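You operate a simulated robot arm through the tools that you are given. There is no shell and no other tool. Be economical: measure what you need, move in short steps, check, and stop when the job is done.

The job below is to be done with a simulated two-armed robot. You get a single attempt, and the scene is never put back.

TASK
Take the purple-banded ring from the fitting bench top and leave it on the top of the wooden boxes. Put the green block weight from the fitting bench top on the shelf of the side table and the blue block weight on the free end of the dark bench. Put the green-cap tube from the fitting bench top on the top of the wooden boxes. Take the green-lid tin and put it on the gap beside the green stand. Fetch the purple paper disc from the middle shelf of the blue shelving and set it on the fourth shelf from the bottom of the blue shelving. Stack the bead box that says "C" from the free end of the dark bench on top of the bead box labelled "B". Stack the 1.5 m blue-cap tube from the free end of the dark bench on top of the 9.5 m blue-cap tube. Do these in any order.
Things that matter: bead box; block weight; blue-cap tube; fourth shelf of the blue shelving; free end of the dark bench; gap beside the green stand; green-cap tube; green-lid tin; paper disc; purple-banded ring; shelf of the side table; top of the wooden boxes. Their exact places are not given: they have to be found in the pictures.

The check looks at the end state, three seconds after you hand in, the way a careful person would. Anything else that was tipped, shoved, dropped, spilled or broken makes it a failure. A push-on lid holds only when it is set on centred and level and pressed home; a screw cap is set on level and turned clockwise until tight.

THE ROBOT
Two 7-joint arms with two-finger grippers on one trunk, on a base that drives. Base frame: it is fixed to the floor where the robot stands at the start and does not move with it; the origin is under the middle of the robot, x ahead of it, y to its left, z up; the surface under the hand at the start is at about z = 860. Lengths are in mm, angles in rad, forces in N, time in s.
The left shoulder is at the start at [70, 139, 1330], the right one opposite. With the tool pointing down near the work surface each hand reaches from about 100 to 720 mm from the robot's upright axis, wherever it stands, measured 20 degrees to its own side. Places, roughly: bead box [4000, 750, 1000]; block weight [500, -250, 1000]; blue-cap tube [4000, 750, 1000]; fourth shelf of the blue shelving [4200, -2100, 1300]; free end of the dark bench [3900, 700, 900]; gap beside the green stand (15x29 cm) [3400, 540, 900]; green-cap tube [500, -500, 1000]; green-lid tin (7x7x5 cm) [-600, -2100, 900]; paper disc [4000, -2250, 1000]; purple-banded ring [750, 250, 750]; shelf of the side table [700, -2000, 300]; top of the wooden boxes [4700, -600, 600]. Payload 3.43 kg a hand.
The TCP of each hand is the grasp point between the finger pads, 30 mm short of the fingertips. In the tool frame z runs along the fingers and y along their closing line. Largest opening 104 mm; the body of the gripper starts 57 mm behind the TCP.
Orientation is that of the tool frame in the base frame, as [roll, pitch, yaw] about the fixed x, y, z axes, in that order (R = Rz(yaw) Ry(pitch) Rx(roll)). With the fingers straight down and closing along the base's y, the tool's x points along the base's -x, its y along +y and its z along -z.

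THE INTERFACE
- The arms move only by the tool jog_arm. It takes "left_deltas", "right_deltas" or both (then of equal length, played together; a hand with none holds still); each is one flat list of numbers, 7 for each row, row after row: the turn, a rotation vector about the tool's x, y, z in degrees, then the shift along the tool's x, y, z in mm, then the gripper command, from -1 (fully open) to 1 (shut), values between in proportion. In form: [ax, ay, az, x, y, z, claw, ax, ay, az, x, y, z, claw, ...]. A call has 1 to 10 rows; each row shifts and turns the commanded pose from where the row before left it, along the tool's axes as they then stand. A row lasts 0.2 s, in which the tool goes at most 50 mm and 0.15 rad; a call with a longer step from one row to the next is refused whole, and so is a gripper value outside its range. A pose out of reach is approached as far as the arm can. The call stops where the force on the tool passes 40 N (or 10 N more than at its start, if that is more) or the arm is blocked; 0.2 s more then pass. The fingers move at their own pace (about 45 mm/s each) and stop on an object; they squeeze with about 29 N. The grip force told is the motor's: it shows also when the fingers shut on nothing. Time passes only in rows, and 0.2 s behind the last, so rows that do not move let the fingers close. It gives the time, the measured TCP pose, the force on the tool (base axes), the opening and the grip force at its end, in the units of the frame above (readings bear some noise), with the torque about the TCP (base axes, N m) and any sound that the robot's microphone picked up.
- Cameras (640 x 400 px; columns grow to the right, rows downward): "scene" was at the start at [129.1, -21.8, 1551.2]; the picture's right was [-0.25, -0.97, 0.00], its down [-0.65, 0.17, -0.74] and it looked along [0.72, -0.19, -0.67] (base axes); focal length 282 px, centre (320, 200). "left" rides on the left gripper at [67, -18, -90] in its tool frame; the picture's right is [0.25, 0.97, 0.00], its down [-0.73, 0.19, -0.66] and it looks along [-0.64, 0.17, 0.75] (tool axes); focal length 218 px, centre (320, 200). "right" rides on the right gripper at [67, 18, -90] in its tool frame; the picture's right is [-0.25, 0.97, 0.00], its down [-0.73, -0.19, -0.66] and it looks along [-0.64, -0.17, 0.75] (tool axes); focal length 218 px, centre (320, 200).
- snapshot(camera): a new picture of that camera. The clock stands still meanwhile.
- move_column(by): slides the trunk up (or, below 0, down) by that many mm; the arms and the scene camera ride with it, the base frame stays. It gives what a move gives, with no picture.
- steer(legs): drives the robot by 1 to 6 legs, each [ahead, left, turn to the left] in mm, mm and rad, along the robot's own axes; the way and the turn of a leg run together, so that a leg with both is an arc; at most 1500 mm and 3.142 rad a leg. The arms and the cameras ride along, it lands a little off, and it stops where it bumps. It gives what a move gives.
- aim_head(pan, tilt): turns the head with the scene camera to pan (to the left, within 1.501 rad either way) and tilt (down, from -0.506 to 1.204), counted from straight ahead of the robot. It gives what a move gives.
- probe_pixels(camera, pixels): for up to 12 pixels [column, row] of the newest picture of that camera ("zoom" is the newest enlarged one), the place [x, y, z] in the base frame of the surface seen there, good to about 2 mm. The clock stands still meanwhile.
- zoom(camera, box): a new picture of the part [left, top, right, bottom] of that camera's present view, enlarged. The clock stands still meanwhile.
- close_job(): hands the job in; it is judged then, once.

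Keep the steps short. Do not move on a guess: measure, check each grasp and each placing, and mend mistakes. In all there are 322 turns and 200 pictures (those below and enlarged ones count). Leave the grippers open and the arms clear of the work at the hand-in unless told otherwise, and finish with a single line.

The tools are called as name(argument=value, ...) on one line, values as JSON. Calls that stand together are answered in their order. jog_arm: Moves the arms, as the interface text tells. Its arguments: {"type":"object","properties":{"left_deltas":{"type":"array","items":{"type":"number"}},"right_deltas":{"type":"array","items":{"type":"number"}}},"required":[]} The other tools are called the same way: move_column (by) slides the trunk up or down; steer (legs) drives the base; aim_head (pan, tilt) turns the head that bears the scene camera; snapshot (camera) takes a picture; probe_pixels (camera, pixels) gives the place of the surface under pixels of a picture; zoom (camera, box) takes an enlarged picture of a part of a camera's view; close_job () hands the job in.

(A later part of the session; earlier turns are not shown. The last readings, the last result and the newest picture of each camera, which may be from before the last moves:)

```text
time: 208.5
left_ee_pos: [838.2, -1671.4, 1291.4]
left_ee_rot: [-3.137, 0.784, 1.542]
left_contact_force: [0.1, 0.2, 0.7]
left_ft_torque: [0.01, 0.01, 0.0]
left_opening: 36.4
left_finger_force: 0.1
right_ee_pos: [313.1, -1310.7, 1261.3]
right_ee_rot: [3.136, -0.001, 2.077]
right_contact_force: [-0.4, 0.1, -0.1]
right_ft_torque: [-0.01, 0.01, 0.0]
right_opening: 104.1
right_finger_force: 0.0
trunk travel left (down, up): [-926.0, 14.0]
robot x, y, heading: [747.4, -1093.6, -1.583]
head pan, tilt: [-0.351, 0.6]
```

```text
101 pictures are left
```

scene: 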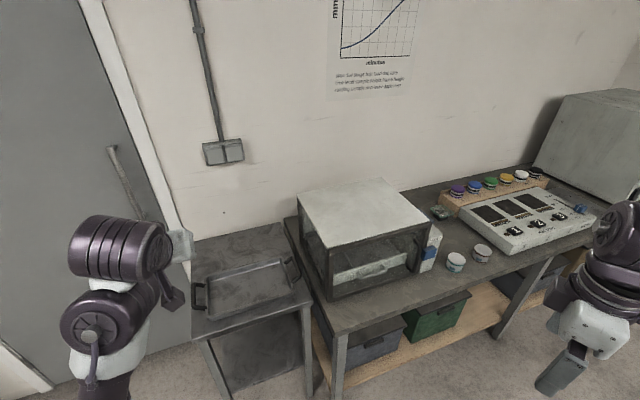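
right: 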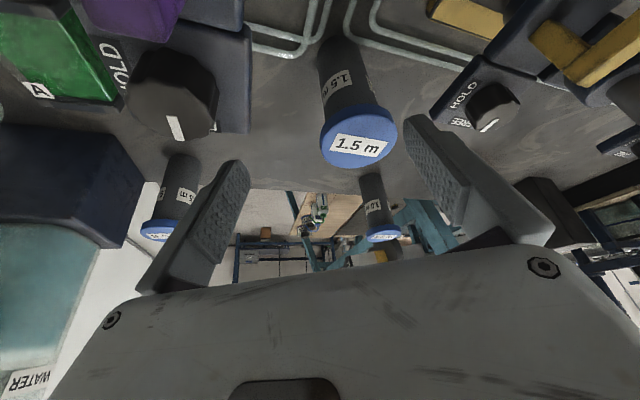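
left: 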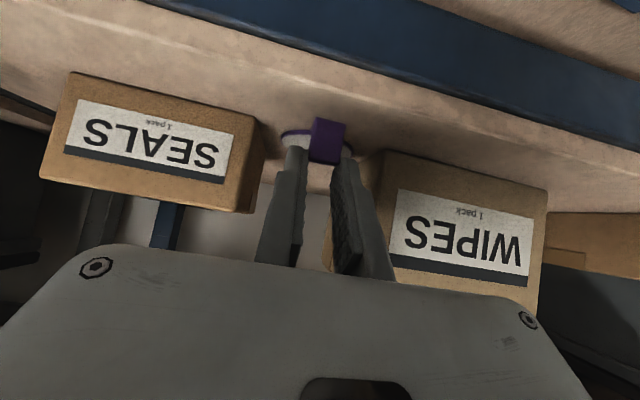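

zoom(camera="scene", box=[170, 220, 350, 400])

zoom(camera="scene", box=[410, 150, 610, 290])

probe_pixels(camera="scene", pixels=[[195, 325], [308, 297], [285, 225], [205, 240], [260, 340], [240, 370], [290, 360], [213, 360], [310, 330], [270, 300], [440, 210], [456, 260]])

```text
2.22 times, centred on (260, 310) of scene
```

zoom: 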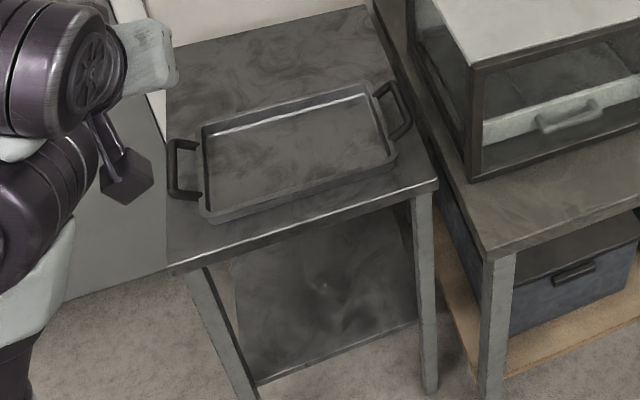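

```text
2.86 times, centred on (510, 220) of scene
```

zoom: 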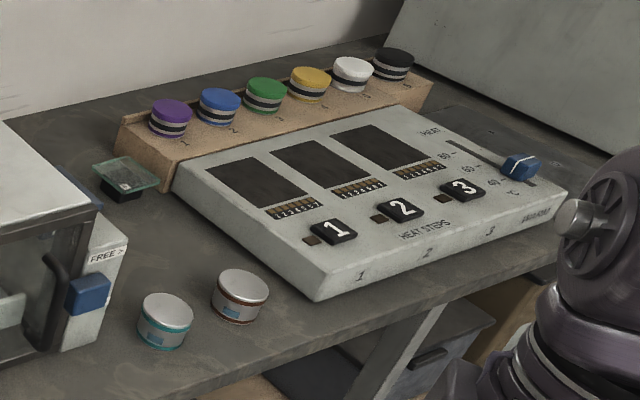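

```text
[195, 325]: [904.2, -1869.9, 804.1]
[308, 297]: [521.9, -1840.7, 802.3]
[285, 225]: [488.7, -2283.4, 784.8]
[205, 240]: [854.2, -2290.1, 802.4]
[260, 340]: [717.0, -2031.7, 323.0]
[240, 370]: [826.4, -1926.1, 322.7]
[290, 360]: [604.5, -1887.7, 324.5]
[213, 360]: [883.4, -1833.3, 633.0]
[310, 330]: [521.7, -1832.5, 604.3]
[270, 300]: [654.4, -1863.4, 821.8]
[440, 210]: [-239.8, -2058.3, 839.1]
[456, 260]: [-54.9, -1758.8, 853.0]
```

Side table: x 520–904, front y≈−1835, empty shelf at z 323. The green-lid tin is in the row on the big bench at (≈503,180). Now fetch the green weight: turn round to face the fitting bench from its right end.

probe_pixels(camera="scene", pixels=[[503, 178], [503, 186], [494, 185], [512, 184], [487, 183], [520, 176], [503, 174], [530, 220], [620, 110]])

steer(legs=[[0, 0, 3.141], [180, 240, 0]])

aim_head(pan=0.0, tilt=0.8)

snapshot(camera="scene")

```text
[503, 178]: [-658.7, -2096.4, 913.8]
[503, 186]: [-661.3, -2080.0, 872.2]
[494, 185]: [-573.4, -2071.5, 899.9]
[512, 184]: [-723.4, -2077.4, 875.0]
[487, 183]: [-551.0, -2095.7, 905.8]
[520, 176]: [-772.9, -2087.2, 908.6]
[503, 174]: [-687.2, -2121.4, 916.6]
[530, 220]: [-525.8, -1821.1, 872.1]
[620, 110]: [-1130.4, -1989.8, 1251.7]
```

```text
time: 218.1
left_ee_pos: [367.6, -364.6, 1291.6]
left_ee_rot: [-3.139, 0.784, -1.534]
left_contact_force: [0.1, 0.3, 0.0]
left_ft_torque: [0.02, 0.03, 0.02]
left_opening: 36.3
left_finger_force: 0.0
right_ee_pos: [914.0, -690.8, 1259.5]
right_ee_rot: [3.135, 0.001, -0.996]
right_contact_force: [-0.4, -0.3, 0.2]
right_ft_torque: [0.03, 0.06, 0.0]
right_opening: 103.8
right_finger_force: 0.0
trunk travel left (down, up): [-926.0, 14.0]
robot x, y, heading: [490.0, -934.2, 1.621]
head pan, tilt: [-0.351, 0.6]
```

```text
time: 218.9
left_ee_pos: [364.5, -362.5, 1290.5]
left_ee_rot: [-3.134, 0.784, -1.531]
left_contact_force: [-0.7, -0.2, 0.1]
left_ft_torque: [0.0, -0.03, 0.02]
left_opening: 36.6
left_finger_force: 0.1
right_ee_pos: [912.4, -688.8, 1260.9]
right_ee_rot: [3.136, -0.002, -0.998]
right_contact_force: [-0.1, 0.4, 0.4]
right_ft_torque: [-0.02, -0.03, 0.01]
right_opening: 103.8
right_finger_force: 0.0
trunk travel left (down, up): [-926.0, 14.0]
robot x, y, heading: [493.7, -931.4, 1.615]
head pan, tilt: [0.0, 0.799]
```

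```text
98 pictures are left
```

scene: 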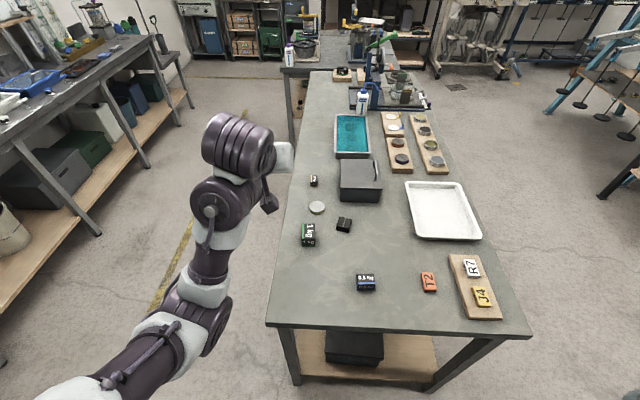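

zoom(camera="scene", box=[280, 200, 400, 300])

probe_pixels(camera="zoom", pixels=[[92, 95], [140, 92], [90, 130], [142, 127], [92, 180], [142, 178], [115, 110], [308, 290], [378, 290], [308, 320], [380, 320], [340, 350]])

```text
4.00 times, centred on (340, 250) of scene
```

zoom: 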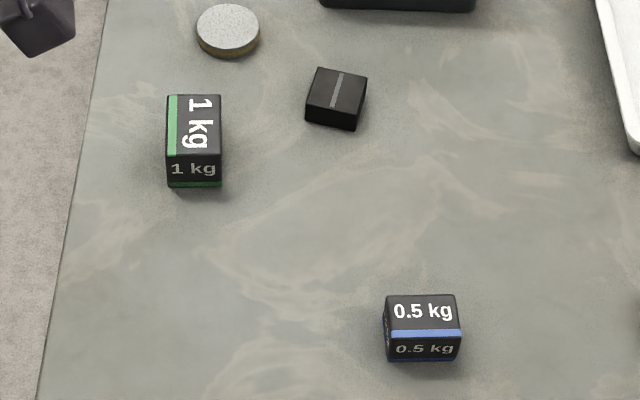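

```text
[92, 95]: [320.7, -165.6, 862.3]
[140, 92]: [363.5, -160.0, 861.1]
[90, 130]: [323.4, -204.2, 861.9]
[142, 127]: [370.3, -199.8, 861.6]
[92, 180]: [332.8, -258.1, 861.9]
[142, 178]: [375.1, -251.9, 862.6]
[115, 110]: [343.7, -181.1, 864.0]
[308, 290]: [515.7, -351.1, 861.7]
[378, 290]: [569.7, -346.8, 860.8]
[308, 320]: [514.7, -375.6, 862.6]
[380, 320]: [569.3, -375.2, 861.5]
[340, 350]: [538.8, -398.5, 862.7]
```

Those pixels missed the blocks (they are at zoom (193,140) and (423,328)); measure again.

probe_pixels(camera="zoom", pixels=[[169, 98], [218, 97], [168, 152], [219, 152], [170, 182], [219, 182], [390, 298], [453, 297], [388, 328], [457, 328], [392, 357], [457, 357]])

```text
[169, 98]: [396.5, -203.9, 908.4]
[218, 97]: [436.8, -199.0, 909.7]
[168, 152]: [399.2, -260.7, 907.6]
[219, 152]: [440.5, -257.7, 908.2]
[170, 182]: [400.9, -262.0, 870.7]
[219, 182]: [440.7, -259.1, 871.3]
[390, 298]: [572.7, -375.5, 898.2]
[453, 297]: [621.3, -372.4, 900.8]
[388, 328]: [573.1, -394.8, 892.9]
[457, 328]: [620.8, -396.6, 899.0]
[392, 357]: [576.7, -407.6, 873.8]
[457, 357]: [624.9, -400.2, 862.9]
```

Green block: x 396–441, y −261…−199, top 909, nearly square to me. Lower the trunk and bring the left hand above it.

move_column(by=-130)

steer(legs=[[108, -57, 0]])

jog_arm(left_deltas=[0, 0, 0, 30, 0, 30, -0.8, 0, 0, 0, 30, 0, 30, -0.8, 0, 0, 0, 30, 0, 30, -0.8, 0, 0, 0, 30, 0, 30, -0.8, 0, 0, 0, 0, 0, 0, -0.8])

snapshot(camera="left")

```text
time: 220.5
left_ee_pos: [363.7, -362.8, 1161.4]
left_ee_rot: [-3.136, 0.784, -1.532]
left_contact_force: [-0.8, 0.0, -0.5]
left_ft_torque: [0.02, 0.0, 0.02]
left_opening: 36.4
left_finger_force: 0.0
right_ee_pos: [912.4, -690.8, 1131.7]
right_ee_rot: [3.135, -0.001, -0.998]
right_contact_force: [-0.7, 0.3, 0.2]
right_ft_torque: [0.0, 0.03, -0.01]
right_opening: 103.9
right_finger_force: 0.0
trunk travel left (down, up): [-796.0, 144.0]
robot x, y, heading: [493.6, -933.2, 1.618]
head pan, tilt: [0.0, 0.799]
```

```text
time: 221.7
left_ee_pos: [416.2, -251.5, 1161.3]
left_ee_rot: [-3.136, 0.787, -1.533]
left_contact_force: [-0.1, -1.3, -0.4]
left_ft_torque: [0.0, 0.0, 0.01]
left_opening: 36.2
left_finger_force: 0.1
right_ee_pos: [963.4, -579.0, 1131.3]
right_ee_rot: [3.138, 0.003, -1.0]
right_contact_force: [-0.6, 0.1, -0.4]
right_ft_torque: [-0.01, -0.01, -0.02]
right_opening: 103.9
right_finger_force: 0.1
trunk travel left (down, up): [-796.0, 144.0]
robot x, y, heading: [546.5, -816.7, 1.616]
head pan, tilt: [0.0, 0.799]
```

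```text
time: 222.9
left_ee_pos: [419.3, -250.5, 990.9]
left_ee_rot: [-3.137, 0.785, -1.534]
left_contact_force: [0.2, 0.0, -0.3]
left_ft_torque: [0.03, 0.01, -0.01]
left_opening: 93.5
left_finger_force: 0.1
right_ee_pos: [963.2, -578.5, 1131.4]
right_ee_rot: [3.136, 0.0, -1.0]
right_contact_force: [0.3, 0.4, 0.1]
right_ft_torque: [-0.03, 0.0, 0.02]
right_opening: 104.0
right_finger_force: 0.2
trunk travel left (down, up): [-796.0, 144.0]
robot x, y, heading: [545.8, -813.4, 1.621]
head pan, tilt: [0.0, 0.799]
```

```text
96 pictures are left
```

left: 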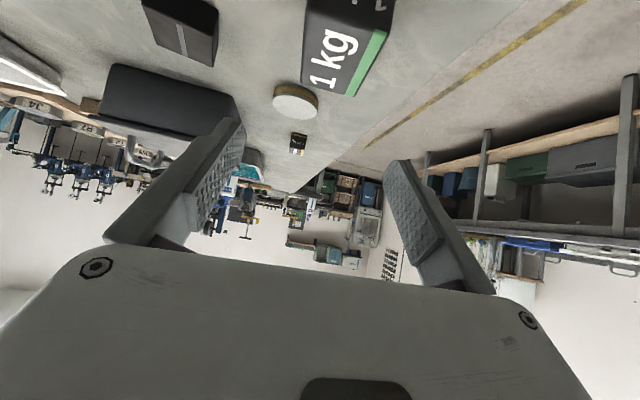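

jog_arm(left_deltas=[0, 0, 0, 18.7, 0, 26, -0.8, 0, 0, 0, 18.7, 0, 26, -0.8, 0, 0, 0, 18.7, 0, 26, -0.8, 0, 0, 0, 0, 0, 0, -0.8, 0, 0, 0, 0, 0, 0, 1, 0, 0, 0, 0, 0, 0, 1, 0, 0, 0, 0, 0, 0, 1, 0, 0, 0, 0, 0, 0, 1])

snapshot(camera="left")

```text
time: 224.7
left_ee_pos: [420.8, -236.8, 895.2]
left_ee_rot: [-3.136, 0.782, -1.534]
left_contact_force: [0.1, 0.3, 0.3]
left_ft_torque: [0.05, 0.22, 0.02]
left_opening: 46.0
left_finger_force: 29.0
right_ee_pos: [964.8, -577.5, 1131.0]
right_ee_rot: [3.136, -0.002, -1.001]
right_contact_force: [-0.1, 0.8, -0.5]
right_ft_torque: [0.03, -0.01, -0.04]
right_opening: 104.1
right_finger_force: 0.1
trunk travel left (down, up): [-796.0, 144.0]
robot x, y, heading: [551.1, -818.8, 1.625]
head pan, tilt: [0.0, 0.799]
```

```text
95 pictures are left
```

left: 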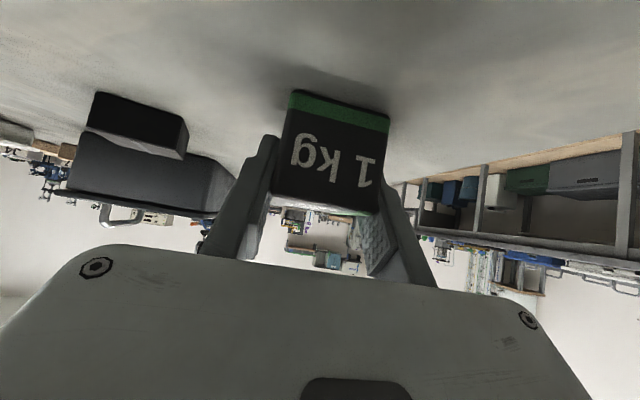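

Gripped at 46 mm. Lift with the trunk, check it holds.

move_column(by=140)

snapshot(camera="left")

```text
time: 226.4
left_ee_pos: [418.8, -235.9, 1033.5]
left_ee_rot: [-3.137, 0.781, -1.535]
left_contact_force: [0.4, 0.6, -9.7]
left_ft_torque: [-0.11, -0.01, -0.01]
left_opening: 45.5
left_finger_force: 28.7
right_ee_pos: [963.8, -577.1, 1270.0]
right_ee_rot: [3.135, -0.001, -0.999]
right_contact_force: [0.5, -0.7, -1.0]
right_ft_torque: [-0.02, 0.0, 0.0]
right_opening: 103.9
right_finger_force: 0.1
trunk travel left (down, up): [-936.0, 4.0]
robot x, y, heading: [547.4, -816.5, 1.621]
head pan, tilt: [0.0, 0.799]
```

```text
94 pictures are left
```

left: 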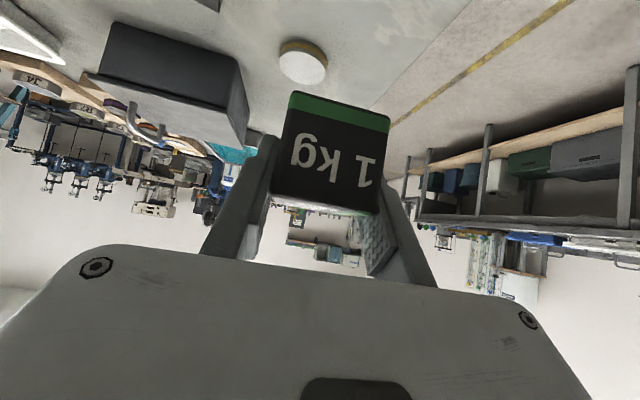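

Block held (−10 N). Back off, turn to the side table.

steer(legs=[[-250, 0, 0], [0, 0, 3.09]])

aim_head(pan=0.0, tilt=0.6)

```text
time: 235.5
left_ee_pos: [672.8, -1660.5, 1034.5]
left_ee_rot: [-3.136, 0.781, 1.587]
left_contact_force: [-0.5, 0.3, -8.9]
left_ft_torque: [0.07, 0.0, -0.02]
left_opening: 45.7
left_finger_force: 29.2
right_ee_pos: [135.9, -1307.5, 1270.2]
right_ee_rot: [3.137, -0.001, 2.12]
right_contact_force: [0.5, -0.4, -0.2]
right_ft_torque: [0.01, 0.03, 0.0]
right_opening: 103.9
right_finger_force: 0.2
trunk travel left (down, up): [-936.0, 4.0]
robot x, y, heading: [559.9, -1072.5, -1.537]
head pan, tilt: [0.0, 0.799]
```

```text
time: 236.3
left_ee_pos: [672.0, -1660.3, 1033.7]
left_ee_rot: [-3.135, 0.78, 1.587]
left_contact_force: [-0.2, 0.2, -10.3]
left_ft_torque: [0.11, 0.02, 0.03]
left_opening: 45.8
left_finger_force: 29.5
right_ee_pos: [135.5, -1308.9, 1269.5]
right_ee_rot: [3.138, -0.002, 2.119]
right_contact_force: [-0.4, 0.4, 0.0]
right_ft_torque: [0.03, -0.03, -0.02]
right_opening: 104.2
right_finger_force: 0.0
trunk travel left (down, up): [-936.0, 4.0]
robot x, y, heading: [557.9, -1072.6, -1.538]
head pan, tilt: [0.0, 0.6]
```

move_column(by=-630)

steer(legs=[[0, 35, -0.033]])

snapshot(camera="scene")

snapshot(camera="left")

```text
refused: -630 is not a number from -400 to 400
```

```text
time: 237.1
left_ee_pos: [680.7, -1664.2, 1035.0]
left_ee_rot: [3.138, 0.783, 1.547]
left_contact_force: [-1.7, 0.0, -10.4]
left_ft_torque: [0.14, -0.07, 0.03]
left_opening: 46.1
left_finger_force: 28.7
right_ee_pos: [155.1, -1293.9, 1267.2]
right_ee_rot: [3.129, 0.002, 2.087]
right_contact_force: [-0.7, 0.2, 0.4]
right_ft_torque: [-0.03, -0.04, 0.01]
right_opening: 103.9
right_finger_force: 0.0
trunk travel left (down, up): [-936.0, 4.0]
robot x, y, heading: [592.2, -1075.6, -1.577]
head pan, tilt: [0.0, 0.6]
```

```text
93 pictures are left
```

scene: 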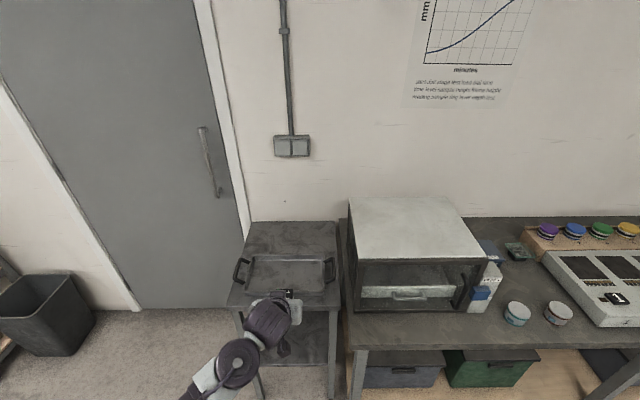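

```text
92 pictures are left
```

left: 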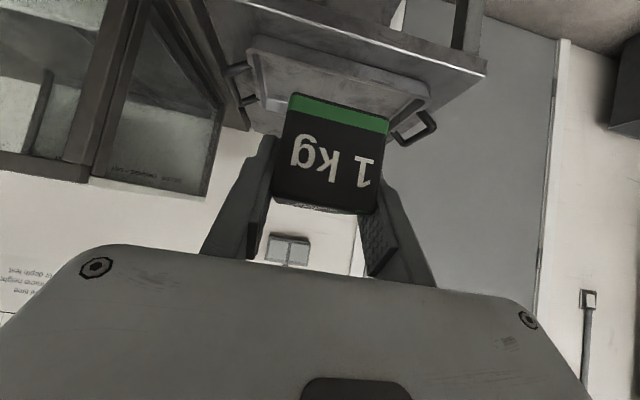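

move_column(by=-400)

move_column(by=-235)

snapshot(camera="scene")

snapshot(camera="left")

```text
time: 241.0
left_ee_pos: [688.6, -1663.2, 634.9]
left_ee_rot: [-3.135, 0.782, 1.554]
left_contact_force: [-0.6, -0.1, -9.4]
left_ft_torque: [0.07, 0.01, -0.01]
left_opening: 45.7
left_finger_force: 28.9
right_ee_pos: [163.0, -1293.2, 870.6]
right_ee_rot: [3.136, 0.0, 2.087]
right_contact_force: [-0.2, 0.1, 0.6]
right_ft_torque: [-0.01, 0.02, -0.01]
right_opening: 104.4
right_finger_force: 0.1
trunk travel left (down, up): [-536.0, 404.0]
robot x, y, heading: [591.9, -1074.6, -1.574]
head pan, tilt: [0.0, 0.6]
```

```text
time: 243.4
left_ee_pos: [687.4, -1662.3, 398.6]
left_ee_rot: [-3.135, 0.782, 1.553]
left_contact_force: [0.7, -0.2, -9.5]
left_ft_torque: [0.11, -0.01, -0.03]
left_opening: 45.6
left_finger_force: 28.9
right_ee_pos: [164.0, -1292.1, 636.1]
right_ee_rot: [3.136, -0.002, 2.088]
right_contact_force: [-0.3, -0.7, -0.5]
right_ft_torque: [-0.02, 0.02, 0.05]
right_opening: 104.1
right_finger_force: 0.1
trunk travel left (down, up): [-301.0, 639.0]
robot x, y, heading: [597.8, -1071.0, -1.57]
head pan, tilt: [0.0, 0.6]
```

```text
91 pictures are left
```

scene: 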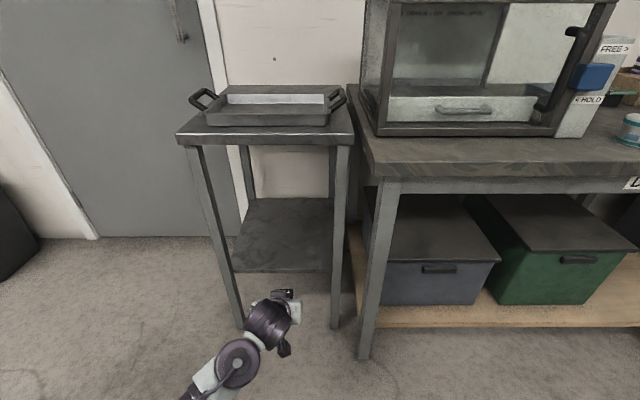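

```text
90 pictures are left
```

left: 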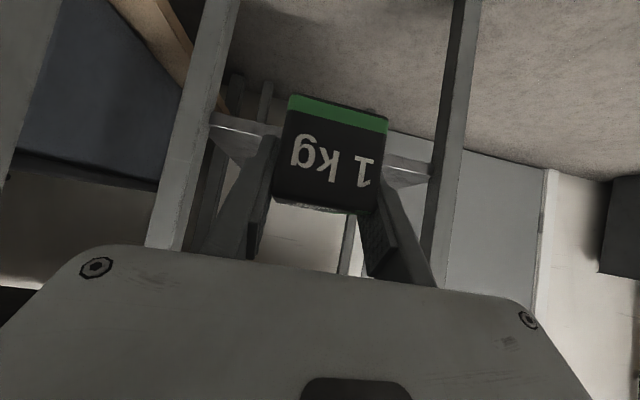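

probe_pixels(camera="scene", pixels=[[240, 268], [325, 268], [285, 265], [285, 235], [285, 205], [340, 300], [230, 300], [200, 145], [340, 138], [285, 276]])

```text
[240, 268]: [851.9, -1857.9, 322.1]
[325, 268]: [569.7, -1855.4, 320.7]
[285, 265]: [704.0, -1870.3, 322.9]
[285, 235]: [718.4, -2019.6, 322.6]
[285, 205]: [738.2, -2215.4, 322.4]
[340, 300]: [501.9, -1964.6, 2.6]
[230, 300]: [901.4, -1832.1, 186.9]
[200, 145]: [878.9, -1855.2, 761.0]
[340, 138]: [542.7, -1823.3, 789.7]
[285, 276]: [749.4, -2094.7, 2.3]
```

Shelf z 322.5, front edge y −1852. Drive in 290 with the block 40 mm above the shelf.

steer(legs=[[150, 22, 0], [140, 0, 0]])

snapshot(camera="scene")

```text
time: 245.7
left_ee_pos: [707.7, -1951.9, 398.6]
left_ee_rot: [-3.135, 0.781, 1.555]
left_contact_force: [0.6, 0.2, -9.4]
left_ft_torque: [0.11, -0.03, -0.04]
left_opening: 46.1
left_finger_force: 29.9
right_ee_pos: [184.8, -1584.2, 634.9]
right_ee_rot: [3.135, -0.004, 2.088]
right_contact_force: [0.3, -0.1, -0.5]
right_ft_torque: [0.01, 0.0, 0.01]
right_opening: 103.9
right_finger_force: 0.1
trunk travel left (down, up): [-301.0, 639.0]
robot x, y, heading: [617.2, -1363.7, -1.573]
head pan, tilt: [0.0, 0.6]
```

```text
89 pictures are left
```

scene: 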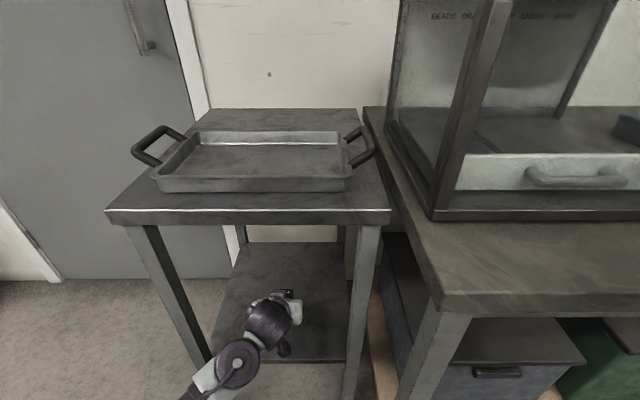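

move_column(by=-38)

jog_arm(left_deltas=[0, 0, 0, 0.7, 0, 0.7, 1, 0, 0, 0, 0.7, 0, 0.7, 1, 0, 0, 0, 0.7, 0, 0.7, 1, 0, 0, 0, 0, 0, 0, 1])

```text
time: 246.6
left_ee_pos: [709.6, -1951.9, 360.4]
left_ee_rot: [-3.134, 0.782, 1.555]
left_contact_force: [0.0, 0.0, -9.2]
left_ft_torque: [0.08, -0.01, -0.02]
left_opening: 45.9
left_finger_force: 28.9
right_ee_pos: [185.0, -1582.6, 596.9]
right_ee_rot: [3.136, 0.0, 2.089]
right_contact_force: [-0.2, -0.6, -0.3]
right_ft_torque: [-0.02, 0.01, -0.03]
right_opening: 103.8
right_finger_force: 0.0
trunk travel left (down, up): [-263.0, 677.0]
robot x, y, heading: [614.3, -1362.3, -1.574]
head pan, tilt: [0.0, 0.6]
```

```text
time: 247.6
left_ee_pos: [709.7, -1951.5, 357.5]
left_ee_rot: [-3.134, 0.779, 1.555]
left_contact_force: [-0.2, -0.3, -9.9]
left_ft_torque: [0.1, -0.01, -0.04]
left_opening: 46.0
left_finger_force: 28.4
right_ee_pos: [184.6, -1582.1, 597.3]
right_ee_rot: [3.135, -0.001, 2.089]
right_contact_force: [0.2, 0.4, -0.1]
right_ft_torque: [0.0, -0.05, 0.0]
right_opening: 104.0
right_finger_force: 0.1
trunk travel left (down, up): [-263.0, 677.0]
robot x, y, heading: [617.4, -1363.2, -1.574]
head pan, tilt: [0.0, 0.6]
```

jog_arm(left_deltas=[0, 0, 0, 0.7, 0, 0.7, 1, 0, 0, 0, 0.7, 0, 0.7, 1, 0, 0, 0, 0, 0, 0, 1])

```text
time: 248.3
left_ee_pos: [709.8, -1951.2, 355.0]
left_ee_rot: [-3.134, 0.781, 1.555]
left_contact_force: [-0.2, 0.0, -9.0]
left_ft_torque: [0.05, -0.01, 0.01]
left_opening: 45.9
left_finger_force: 29.0
right_ee_pos: [184.6, -1581.8, 598.3]
right_ee_rot: [3.136, 0.001, 2.088]
right_contact_force: [0.6, -0.9, -0.4]
right_ft_torque: [0.01, 0.01, 0.03]
right_opening: 104.0
right_finger_force: 0.0
trunk travel left (down, up): [-263.0, 677.0]
robot x, y, heading: [614.0, -1365.6, -1.579]
head pan, tilt: [0.0, 0.6]
```

jog_arm(left_deltas=[0, 0, 0, 0.7, 0, 0.7, 1, 0, 0, 0, 0.7, 0, 0.7, 1, 0, 0, 0, 0, 0, 0, 1])

snapshot(camera="left")

```text
time: 249.2
left_ee_pos: [709.7, -1952.1, 355.3]
left_ee_rot: [-3.134, 0.787, 1.556]
left_contact_force: [-0.8, 0.9, 1.6]
left_ft_torque: [0.37, -0.24, 0.0]
left_opening: 45.7
left_finger_force: 29.2
right_ee_pos: [184.2, -1582.5, 598.3]
right_ee_rot: [3.136, -0.001, 2.09]
right_contact_force: [0.6, 0.4, -0.1]
right_ft_torque: [0.0, 0.0, -0.01]
right_opening: 104.1
right_finger_force: 0.1
trunk travel left (down, up): [-263.0, 677.0]
robot x, y, heading: [613.0, -1362.8, -1.57]
head pan, tilt: [0.0, 0.6]
```

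```text
88 pictures are left
```

left: 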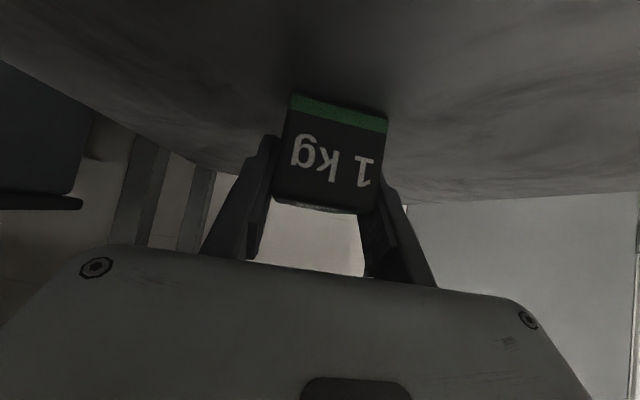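

On the shelf. Open and back straight out with the base.

jog_arm(left_deltas=[0, 0, 0, 0, 0, 0, -0.6, 0, 0, 0, 0, 0, 0, -0.6, 0, 0, 0, 0, 0, 0, -0.6, 0, 0, 0, -1.4, 0, -1.4, -0.6])

steer(legs=[[-330, 0, 0]])

aim_head(pan=0.1, tilt=0.6)

snapshot(camera="scene")

```text
time: 250.2
left_ee_pos: [709.8, -1951.5, 356.2]
left_ee_rot: [-3.138, 0.784, 1.553]
left_contact_force: [-0.2, 0.5, -0.3]
left_ft_torque: [-0.01, 0.02, -0.01]
left_opening: 83.2
left_finger_force: 0.1
right_ee_pos: [184.9, -1582.2, 597.7]
right_ee_rot: [3.138, 0.0, 2.089]
right_contact_force: [0.4, 0.3, 0.5]
right_ft_torque: [0.02, 0.01, 0.02]
right_opening: 104.1
right_finger_force: 0.0
trunk travel left (down, up): [-263.0, 677.0]
robot x, y, heading: [617.3, -1364.9, -1.572]
head pan, tilt: [0.0, 0.6]
```

```text
time: 252.3
left_ee_pos: [712.1, -1618.2, 356.5]
left_ee_rot: [-3.133, 0.784, 1.559]
left_contact_force: [0.4, -0.1, 0.4]
left_ft_torque: [-0.03, -0.01, -0.01]
left_opening: 83.3
left_finger_force: 0.2
right_ee_pos: [185.5, -1252.4, 597.5]
right_ee_rot: [3.136, -0.001, 2.093]
right_contact_force: [0.3, 0.0, 0.7]
right_ft_torque: [-0.02, -0.04, 0.03]
right_opening: 104.0
right_finger_force: 0.0
trunk travel left (down, up): [-263.0, 677.0]
robot x, y, heading: [613.6, -1031.5, -1.569]
head pan, tilt: [0.0, 0.6]
```

```text
time: 253.0
left_ee_pos: [712.4, -1618.2, 356.0]
left_ee_rot: [-3.136, 0.783, 1.558]
left_contact_force: [-0.5, 0.1, 0.3]
left_ft_torque: [0.0, 0.02, -0.03]
left_opening: 83.2
left_finger_force: 0.0
right_ee_pos: [184.6, -1251.9, 597.4]
right_ee_rot: [3.136, 0.002, 2.094]
right_contact_force: [-0.6, -0.7, 0.0]
right_ft_torque: [-0.02, -0.02, -0.01]
right_opening: 104.2
right_finger_force: 0.1
trunk travel left (down, up): [-263.0, 677.0]
robot x, y, heading: [614.7, -1031.3, -1.57]
head pan, tilt: [0.099, 0.6]
```

```text
87 pictures are left
```

scene: 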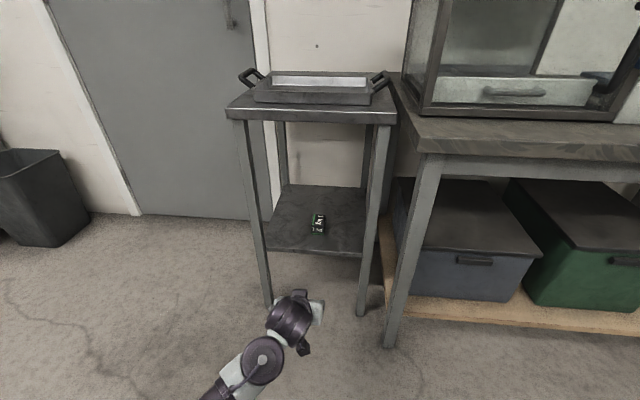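

Green weight stands on the shelf. Now the blue weight: raise the trunk, turn back to the fitting bench.

move_column(by=400)

move_column(by=270)

steer(legs=[[0, 0, 3.141], [0, -82, 0]])

aim_head(pan=0.0, tilt=0.9)

snapshot(camera="scene")

```text
time: 256.8
left_ee_pos: [711.2, -1618.4, 757.1]
left_ee_rot: [-3.137, 0.782, 1.559]
left_contact_force: [0.0, 0.2, 0.5]
left_ft_torque: [0.0, 0.02, 0.0]
left_opening: 83.2
left_finger_force: 0.1
right_ee_pos: [184.7, -1252.3, 997.5]
right_ee_rot: [3.136, 0.0, 2.093]
right_contact_force: [0.0, 0.3, 0.5]
right_ft_torque: [0.01, 0.03, 0.03]
right_opening: 103.8
right_finger_force: 0.0
trunk travel left (down, up): [-663.0, 277.0]
robot x, y, heading: [616.9, -1029.9, -1.568]
head pan, tilt: [0.099, 0.6]
```

```text
time: 259.6
left_ee_pos: [713.0, -1618.3, 1027.8]
left_ee_rot: [-3.136, 0.783, 1.559]
left_contact_force: [0.5, 0.5, 0.0]
left_ft_torque: [-0.02, 0.0, 0.0]
left_opening: 83.0
left_finger_force: 0.0
right_ee_pos: [185.8, -1251.9, 1266.4]
right_ee_rot: [3.136, -0.002, 2.092]
right_contact_force: [-0.6, 0.6, 0.9]
right_ft_torque: [0.01, -0.01, -0.01]
right_opening: 103.9
right_finger_force: 0.0
trunk travel left (down, up): [-933.0, 7.0]
robot x, y, heading: [613.6, -1027.0, -1.566]
head pan, tilt: [0.099, 0.6]
```

```text
time: 267.9
left_ee_pos: [605.5, -442.3, 1025.8]
left_ee_rot: [-3.126, 0.782, -1.602]
left_contact_force: [-0.5, 0.1, -0.6]
left_ft_torque: [0.01, -0.09, -0.07]
left_opening: 83.2
left_finger_force: 0.1
right_ee_pos: [1121.5, -823.9, 1271.3]
right_ee_rot: [-3.139, -0.004, -1.074]
right_contact_force: [0.1, -0.6, 0.6]
right_ft_torque: [0.02, -0.07, -0.02]
right_opening: 104.2
right_finger_force: 0.1
trunk travel left (down, up): [-933.0, 7.0]
robot x, y, heading: [695.1, -1031.3, 1.547]
head pan, tilt: [0.099, 0.6]
```

```text
time: 268.7
left_ee_pos: [613.5, -443.6, 1027.5]
left_ee_rot: [-3.137, 0.781, -1.612]
left_contact_force: [0.9, 0.7, 0.6]
left_ft_torque: [0.0, 0.0, -0.01]
left_opening: 83.1
left_finger_force: 0.1
right_ee_pos: [1131.8, -824.0, 1267.3]
right_ee_rot: [3.135, -0.001, -1.074]
right_contact_force: [0.1, -0.7, -0.2]
right_ft_torque: [0.01, 0.01, 0.04]
right_opening: 103.7
right_finger_force: 0.0
trunk travel left (down, up): [-933.0, 7.0]
robot x, y, heading: [693.8, -1033.0, 1.545]
head pan, tilt: [0.0, 0.901]
```

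```text
86 pictures are left
```

scene: 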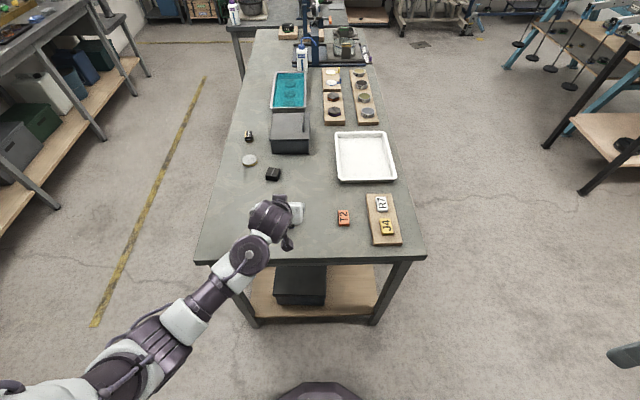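

snapshot(camera="left")

```text
85 pictures are left
```

left: 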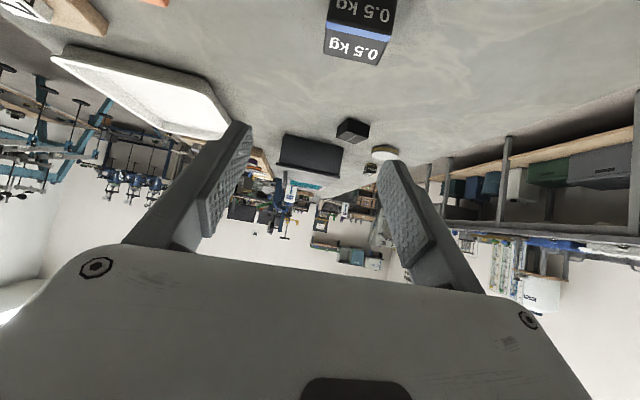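

probe_pixels(camera="left", pixels=[[328, 28], [390, 42], [324, 50], [378, 62], [330, 5], [394, 15], [360, 20], [352, 45]])

```text
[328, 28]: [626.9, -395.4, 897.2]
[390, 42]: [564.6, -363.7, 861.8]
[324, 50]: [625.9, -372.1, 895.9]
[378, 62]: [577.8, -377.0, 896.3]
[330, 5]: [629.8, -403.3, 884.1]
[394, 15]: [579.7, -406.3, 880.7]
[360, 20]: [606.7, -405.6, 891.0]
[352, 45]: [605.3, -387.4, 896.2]
```

Blue block: centre (603,−389), top ≈898, turned ≈4.5° CCW. Align the base.

steer(legs=[[0, 0, 0.1], [40, -52, 0]])

move_column(by=-60)

snapshot(camera="left")

```text
time: 270.2
left_ee_pos: [595.7, -415.9, 1028.6]
left_ee_rot: [-3.129, 0.788, -1.5]
left_contact_force: [0.2, -0.2, 0.8]
left_ft_torque: [0.02, 0.0, -0.02]
left_opening: 83.1
left_finger_force: 0.0
right_ee_pos: [1148.2, -745.2, 1271.6]
right_ee_rot: [-3.138, 0.002, -0.974]
right_contact_force: [0.1, -1.2, 0.2]
right_ft_torque: [0.07, -0.07, -0.02]
right_opening: 103.9
right_finger_force: 0.0
trunk travel left (down, up): [-933.0, 7.0]
robot x, y, heading: [741.3, -991.0, 1.645]
head pan, tilt: [0.0, 0.901]
```

```text
time: 271.2
left_ee_pos: [602.7, -411.2, 966.2]
left_ee_rot: [-3.139, 0.783, -1.509]
left_contact_force: [0.1, -0.4, 0.3]
left_ft_torque: [0.02, 0.01, 0.01]
left_opening: 83.5
left_finger_force: 0.0
right_ee_pos: [1156.4, -737.4, 1207.4]
right_ee_rot: [3.135, 0.001, -0.975]
right_contact_force: [0.8, -1.0, -0.5]
right_ft_torque: [-0.01, 0.03, -0.03]
right_opening: 103.9
right_finger_force: 0.2
trunk travel left (down, up): [-873.0, 67.0]
robot x, y, heading: [741.3, -987.1, 1.646]
head pan, tilt: [0.0, 0.901]
```

```text
84 pictures are left
```

left: 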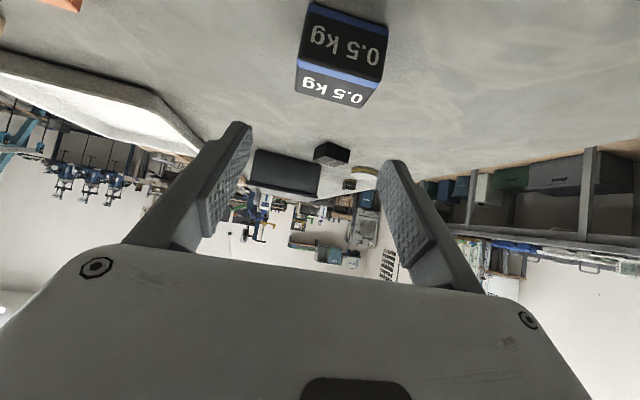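

jog_arm(left_deltas=[0, 0, 0, 14.4, 0, 19.5, -0.6, 0, 0, 0, 14.4, 0, 19.5, -0.6, 0, 0, 0, 14.4, 0, 19.5, -0.6, 0, 0, 0, 0, 0, 0, -0.6])

snapshot(camera="left")

```text
time: 272.2
left_ee_pos: [600.0, -401.5, 893.9]
left_ee_rot: [-3.138, 0.783, -1.508]
left_contact_force: [0.4, -0.2, 0.0]
left_ft_torque: [0.01, 0.03, 0.01]
left_opening: 83.0
left_finger_force: 0.0
right_ee_pos: [1154.2, -738.8, 1207.6]
right_ee_rot: [3.134, -0.002, -0.973]
right_contact_force: [0.4, 0.5, -0.9]
right_ft_torque: [-0.01, -0.03, 0.02]
right_opening: 104.0
right_finger_force: 0.0
trunk travel left (down, up): [-873.0, 67.0]
robot x, y, heading: [740.7, -989.9, 1.642]
head pan, tilt: [0.0, 0.901]
```

```text
83 pictures are left
```

left: 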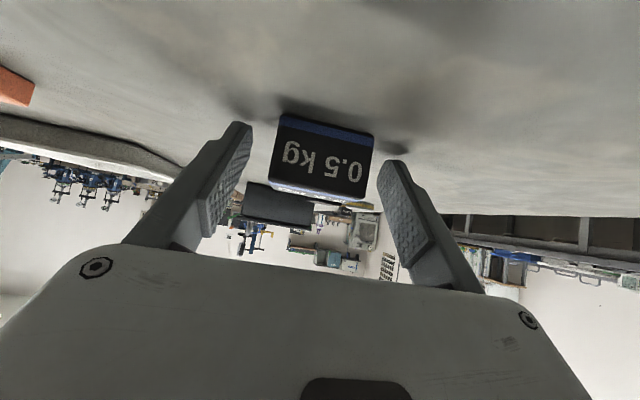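

jog_arm(left_deltas=[0, 0, 0, 0, 0, 0, 1, 0, 0, 0, 0, 0, 0, 1, 0, 0, 0, 0, 0, 0, 1, 0, 0, 0, 0, 0, 0, 1])

move_column(by=67)

snapshot(camera="left")

```text
time: 273.2
left_ee_pos: [600.6, -401.8, 893.3]
left_ee_rot: [-3.137, 0.78, -1.509]
left_contact_force: [0.3, -0.7, 0.1]
left_ft_torque: [0.04, 0.05, -0.05]
left_opening: 51.5
left_finger_force: 29.2
right_ee_pos: [1155.6, -739.1, 1207.3]
right_ee_rot: [3.138, 0.0, -0.975]
right_contact_force: [0.5, 1.1, -0.2]
right_ft_torque: [0.0, -0.01, 0.03]
right_opening: 103.8
right_finger_force: 0.1
trunk travel left (down, up): [-873.0, 67.0]
robot x, y, heading: [744.8, -988.9, 1.645]
head pan, tilt: [0.0, 0.901]
```

```text
time: 274.3
left_ee_pos: [600.8, -402.3, 960.6]
left_ee_rot: [-3.139, 0.78, -1.51]
left_contact_force: [0.6, -0.1, -4.3]
left_ft_torque: [-0.09, 0.0, -0.02]
left_opening: 51.3
left_finger_force: 28.8
right_ee_pos: [1155.0, -739.3, 1275.3]
right_ee_rot: [3.135, -0.001, -0.973]
right_contact_force: [0.7, 0.3, -0.2]
right_ft_torque: [0.01, 0.01, 0.01]
right_opening: 104.0
right_finger_force: 0.0
trunk travel left (down, up): [-940.0, 0.0]
robot x, y, heading: [745.0, -990.8, 1.645]
head pan, tilt: [0.0, 0.901]
```

```text
82 pictures are left
```

left: 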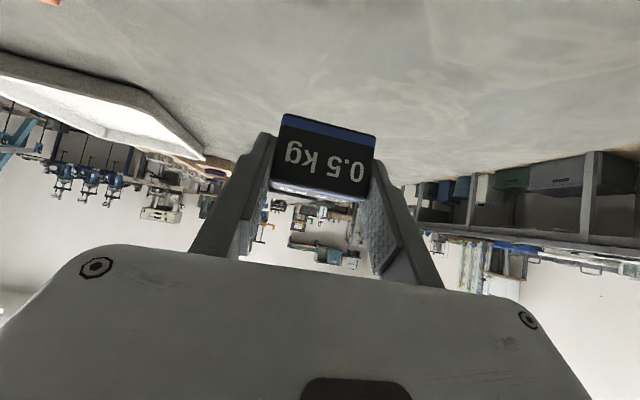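

Blue block held. Back off, tuck the left arm in and up, then turn and go to the tins.

steer(legs=[[-120, 0, 0]])

jog_arm(left_deltas=[0, 0, 0, 12, 0, -36, 1, 0, 0, 0, 12, 0, -36, 1, 0, 0, 0, 12, 0, -36, 1, 0, 0, 0, 12, 0, -36, 1, 0, 0, 0, 12, 0, -36, 1, 0, 0, 0, 12, 0, -36, 1])

```text
time: 275.6
left_ee_pos: [607.2, -519.7, 958.3]
left_ee_rot: [-3.138, 0.778, -1.505]
left_contact_force: [0.4, 0.3, -5.2]
left_ft_torque: [-0.06, 0.0, -0.02]
left_opening: 51.7
left_finger_force: 29.0
right_ee_pos: [1162.8, -854.2, 1274.5]
right_ee_rot: [3.135, -0.004, -0.969]
right_contact_force: [0.0, 0.5, -0.3]
right_ft_torque: [-0.01, 0.03, 0.04]
right_opening: 103.9
right_finger_force: 0.1
trunk travel left (down, up): [-940.0, 0.0]
robot x, y, heading: [752.3, -1111.8, 1.646]
head pan, tilt: [0.0, 0.901]
```

```text
time: 277.0
left_ee_pos: [612.5, -725.7, 1065.0]
left_ee_rot: [3.11, 0.791, -1.526]
left_contact_force: [0.9, 0.0, -4.9]
left_ft_torque: [-0.09, 0.02, -0.03]
left_opening: 51.5
left_finger_force: 28.8
right_ee_pos: [1166.7, -860.4, 1273.4]
right_ee_rot: [3.136, 0.004, -0.969]
right_contact_force: [1.0, -0.3, 0.4]
right_ft_torque: [0.02, 0.02, 0.0]
right_opening: 104.1
right_finger_force: 0.1
trunk travel left (down, up): [-940.0, 0.0]
robot x, y, heading: [754.7, -1111.1, 1.65]
head pan, tilt: [0.0, 0.901]
```

steer(legs=[[0, 0, 3.062], [0, -1215, 0]])

aim_head(pan=-0.2, tilt=0.65)

snapshot(camera="scene")

```text
time: 290.4
left_ee_pos: [-332.4, -1549.6, 1060.7]
left_ee_rot: [3.117, 0.782, 1.561]
left_contact_force: [1.6, 0.1, -4.7]
left_ft_torque: [0.12, -0.02, 0.02]
left_opening: 51.5
left_finger_force: 29.2
right_ee_pos: [-874.5, -1388.9, 1275.1]
right_ee_rot: [3.136, 0.0, 2.119]
right_contact_force: [-0.3, 1.2, -0.2]
right_ft_torque: [0.01, -0.02, -0.01]
right_opening: 104.2
right_finger_force: 0.0
trunk travel left (down, up): [-940.0, 0.0]
robot x, y, heading: [-451.4, -1159.6, -1.542]
head pan, tilt: [0.0, 0.901]
```

```text
time: 291.1
left_ee_pos: [-333.4, -1550.1, 1061.5]
left_ee_rot: [3.113, 0.783, 1.558]
left_contact_force: [-0.1, -0.1, -5.1]
left_ft_torque: [0.06, 0.01, 0.03]
left_opening: 51.0
left_finger_force: 29.5
right_ee_pos: [-875.6, -1388.5, 1274.1]
right_ee_rot: [3.136, 0.0, 2.118]
right_contact_force: [0.3, 0.6, -0.3]
right_ft_torque: [0.01, -0.01, 0.01]
right_opening: 103.7
right_finger_force: 0.1
trunk travel left (down, up): [-940.0, 0.0]
robot x, y, heading: [-452.0, -1155.2, -1.547]
head pan, tilt: [-0.201, 0.649]
```

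```text
81 pictures are left
```

scene: 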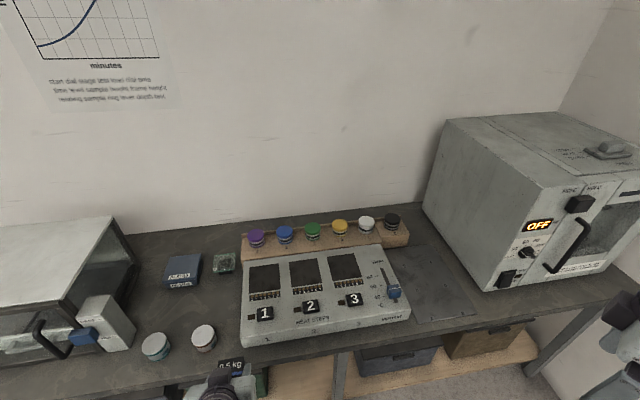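

zoom(camera="scene", box=[235, 205, 415, 290])

probe_pixels(camera="scene", pixels=[[312, 229], [306, 228], [319, 227], [312, 223], [312, 240], [286, 232], [340, 226], [312, 247], [290, 333], [400, 285], [250, 380], [540, 245]])

```text
3.56 times, centred on (325, 248) of scene
```

zoom: 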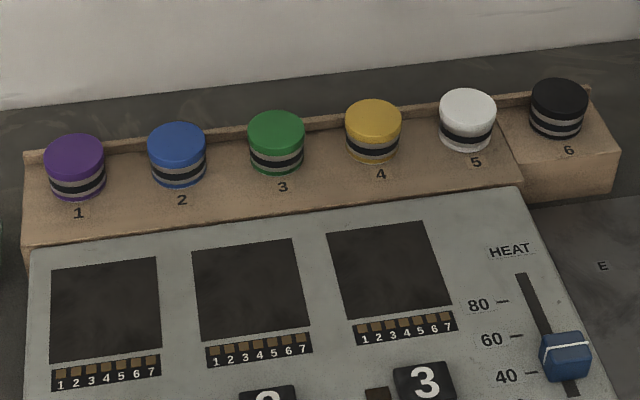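

```text
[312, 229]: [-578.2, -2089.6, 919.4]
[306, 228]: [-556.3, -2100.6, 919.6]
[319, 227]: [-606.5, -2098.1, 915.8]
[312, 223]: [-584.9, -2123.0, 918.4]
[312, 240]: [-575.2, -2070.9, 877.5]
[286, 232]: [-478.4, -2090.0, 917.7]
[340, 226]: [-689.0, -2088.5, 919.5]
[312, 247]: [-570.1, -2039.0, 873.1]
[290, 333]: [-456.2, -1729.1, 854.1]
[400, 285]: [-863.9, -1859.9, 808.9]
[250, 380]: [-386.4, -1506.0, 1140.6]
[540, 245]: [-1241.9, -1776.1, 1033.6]
```

The green tin is at ≈(−580,−2097), top 919, neighbours 102 mm away. Position the base and lower/extend the right hand.

probe_pixels(camera="scene", pixels=[[100, 392], [300, 350], [420, 325], [300, 370], [340, 380], [440, 370]])

steer(legs=[[200, 100, -0.024]])

move_column(by=-70)

jog_arm(right_deltas=[0, 0, 0, 0, 0, 40, -1, 0, 0, 0, 0, 0, 40, -1, 0, 0, 0, 0, 0, 40, -1, 0, 0, 0, 0, 0, 40, -1, 0, 0, 0, 0, 0, 0, -1])

```text
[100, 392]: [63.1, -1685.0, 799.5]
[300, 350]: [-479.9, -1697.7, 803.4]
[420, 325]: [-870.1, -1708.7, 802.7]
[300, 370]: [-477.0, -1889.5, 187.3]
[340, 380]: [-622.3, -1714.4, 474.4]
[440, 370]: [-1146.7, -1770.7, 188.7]
```

```text
time: 292.8
left_ee_pos: [-240.3, -1750.8, 1062.5]
left_ee_rot: [3.112, 0.784, 1.533]
left_contact_force: [0.6, 0.3, -5.0]
left_ft_torque: [0.08, 0.01, 0.04]
left_opening: 51.7
left_finger_force: 29.6
right_ee_pos: [-780.8, -1576.7, 1273.9]
right_ee_rot: [3.138, 0.004, 2.094]
right_contact_force: [-0.8, 0.0, -0.2]
right_ft_torque: [-0.02, 0.0, 0.02]
right_opening: 103.9
right_finger_force: 0.1
trunk travel left (down, up): [-940.0, 0.0]
robot x, y, heading: [-349.5, -1353.3, -1.566]
head pan, tilt: [-0.201, 0.649]
```

```text
time: 293.9
left_ee_pos: [-238.7, -1753.4, 991.8]
left_ee_rot: [3.113, 0.781, 1.532]
left_contact_force: [0.0, 0.5, -5.0]
left_ft_torque: [0.08, 0.0, 0.0]
left_opening: 51.5
left_finger_force: 29.4
right_ee_pos: [-778.5, -1580.3, 1205.3]
right_ee_rot: [3.136, -0.001, 2.096]
right_contact_force: [0.1, -0.4, -0.5]
right_ft_torque: [-0.03, 0.01, -0.01]
right_opening: 103.9
right_finger_force: 0.0
trunk travel left (down, up): [-870.0, 70.0]
robot x, y, heading: [-346.8, -1359.0, -1.569]
head pan, tilt: [-0.201, 0.649]
```

```text
time: 295.1
left_ee_pos: [-238.3, -1752.3, 992.1]
left_ee_rot: [3.115, 0.78, 1.533]
left_contact_force: [-0.5, 1.0, -4.9]
left_ft_torque: [0.06, 0.0, 0.01]
left_opening: 51.5
left_finger_force: 29.2
right_ee_pos: [-776.0, -1580.1, 1045.5]
right_ee_rot: [3.137, 0.0, 2.097]
right_contact_force: [0.3, -0.5, 0.0]
right_ft_torque: [-0.02, 0.02, -0.02]
right_opening: 104.0
right_finger_force: 0.1
trunk travel left (down, up): [-870.0, 70.0]
robot x, y, heading: [-347.6, -1363.1, -1.567]
head pan, tilt: [-0.201, 0.649]
```

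steer(legs=[[85, 0, 0]])

jog_arm(right_deltas=[0, 0, 0, -47, -4.7, 0, -1, 0, 0, 0, -47, -4.7, 0, -1, 0, 0, 0, -47, -4.7, 0, -1, 0, 0, 0, -47, -4.7, 0, -1, 0, 0, 0, -47, -4.7, 0, -1, 0, 0, 0, -47, -4.7, 0, -1, 0, 0, 0, -47, -4.7, 0, -1, 0, 0, 0, -47, -4.7, 0, -1, 0, 0, 0, -47, -4.7, 0, -1, 0, 0, 0, 0, 0, 0, -1])

snapshot(camera="right")

```text
time: 296.2
left_ee_pos: [-236.8, -1836.8, 992.9]
left_ee_rot: [3.114, 0.783, 1.533]
left_contact_force: [0.4, -0.5, -4.8]
left_ft_torque: [0.09, 0.0, 0.0]
left_opening: 51.5
left_finger_force: 28.9
right_ee_pos: [-777.1, -1662.5, 1046.5]
right_ee_rot: [3.138, 0.001, 2.096]
right_contact_force: [-0.3, 0.3, -0.3]
right_ft_torque: [-0.05, -0.01, 0.01]
right_opening: 103.9
right_finger_force: 0.0
trunk travel left (down, up): [-870.0, 70.0]
robot x, y, heading: [-347.4, -1445.1, -1.563]
head pan, tilt: [-0.201, 0.649]
```

```text
time: 298.4
left_ee_pos: [-238.4, -1839.6, 991.3]
left_ee_rot: [3.11, 0.78, 1.533]
left_contact_force: [0.6, -0.2, -4.3]
left_ft_torque: [0.12, -0.03, -0.03]
left_opening: 51.2
left_finger_force: 28.9
right_ee_pos: [-642.4, -1987.2, 1088.6]
right_ee_rot: [3.135, 0.001, 2.095]
right_contact_force: [0.0, 0.7, 0.1]
right_ft_torque: [-0.03, 0.02, 0.03]
right_opening: 104.0
right_finger_force: 0.0
right hand out of reach, approached as far as the arm can: row 7, 8, 9
trunk travel left (down, up): [-870.0, 70.0]
robot x, y, heading: [-348.2, -1443.2, -1.569]
head pan, tilt: [-0.201, 0.649]
```

```text
79 pictures are left
```

right: 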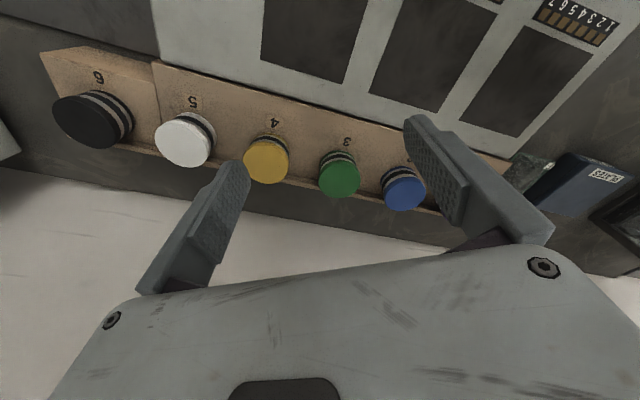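

The right arm again stops in this yaw; I turn the hand 60° toward its natural side (closing front–back) and retry.

jog_arm(right_deltas=[0, 0, -8, 0, 0, 0, -1, 0, 0, -8, 0, 0, 0, -1, 0, 0, -8, 0, 0, 0, -1, 0, 0, -8, 0, 0, 0, -1, 0, 0, -8, 0, 0, 0, -1, 0, 0, -8, 0, 0, 0, -1, 0, 0, -8, 0, 0, 0, -1, 0, 0, 0, 0, 0, 0, -1])

```text
time: 300.2
left_ee_pos: [-237.7, -1837.2, 991.6]
left_ee_rot: [3.111, 0.78, 1.532]
left_contact_force: [0.0, 0.1, -4.8]
left_ft_torque: [0.07, 0.0, 0.02]
left_opening: 51.3
left_finger_force: 28.9
right_ee_pos: [-640.2, -1987.5, 1088.2]
right_ee_rot: [3.139, 0.005, 3.076]
right_contact_force: [-0.7, -0.1, -0.1]
right_ft_torque: [0.03, -0.01, 0.02]
right_opening: 104.1
right_finger_force: 0.0
trunk travel left (down, up): [-870.0, 70.0]
robot x, y, heading: [-346.0, -1443.9, -1.565]
head pan, tilt: [-0.201, 0.649]
```

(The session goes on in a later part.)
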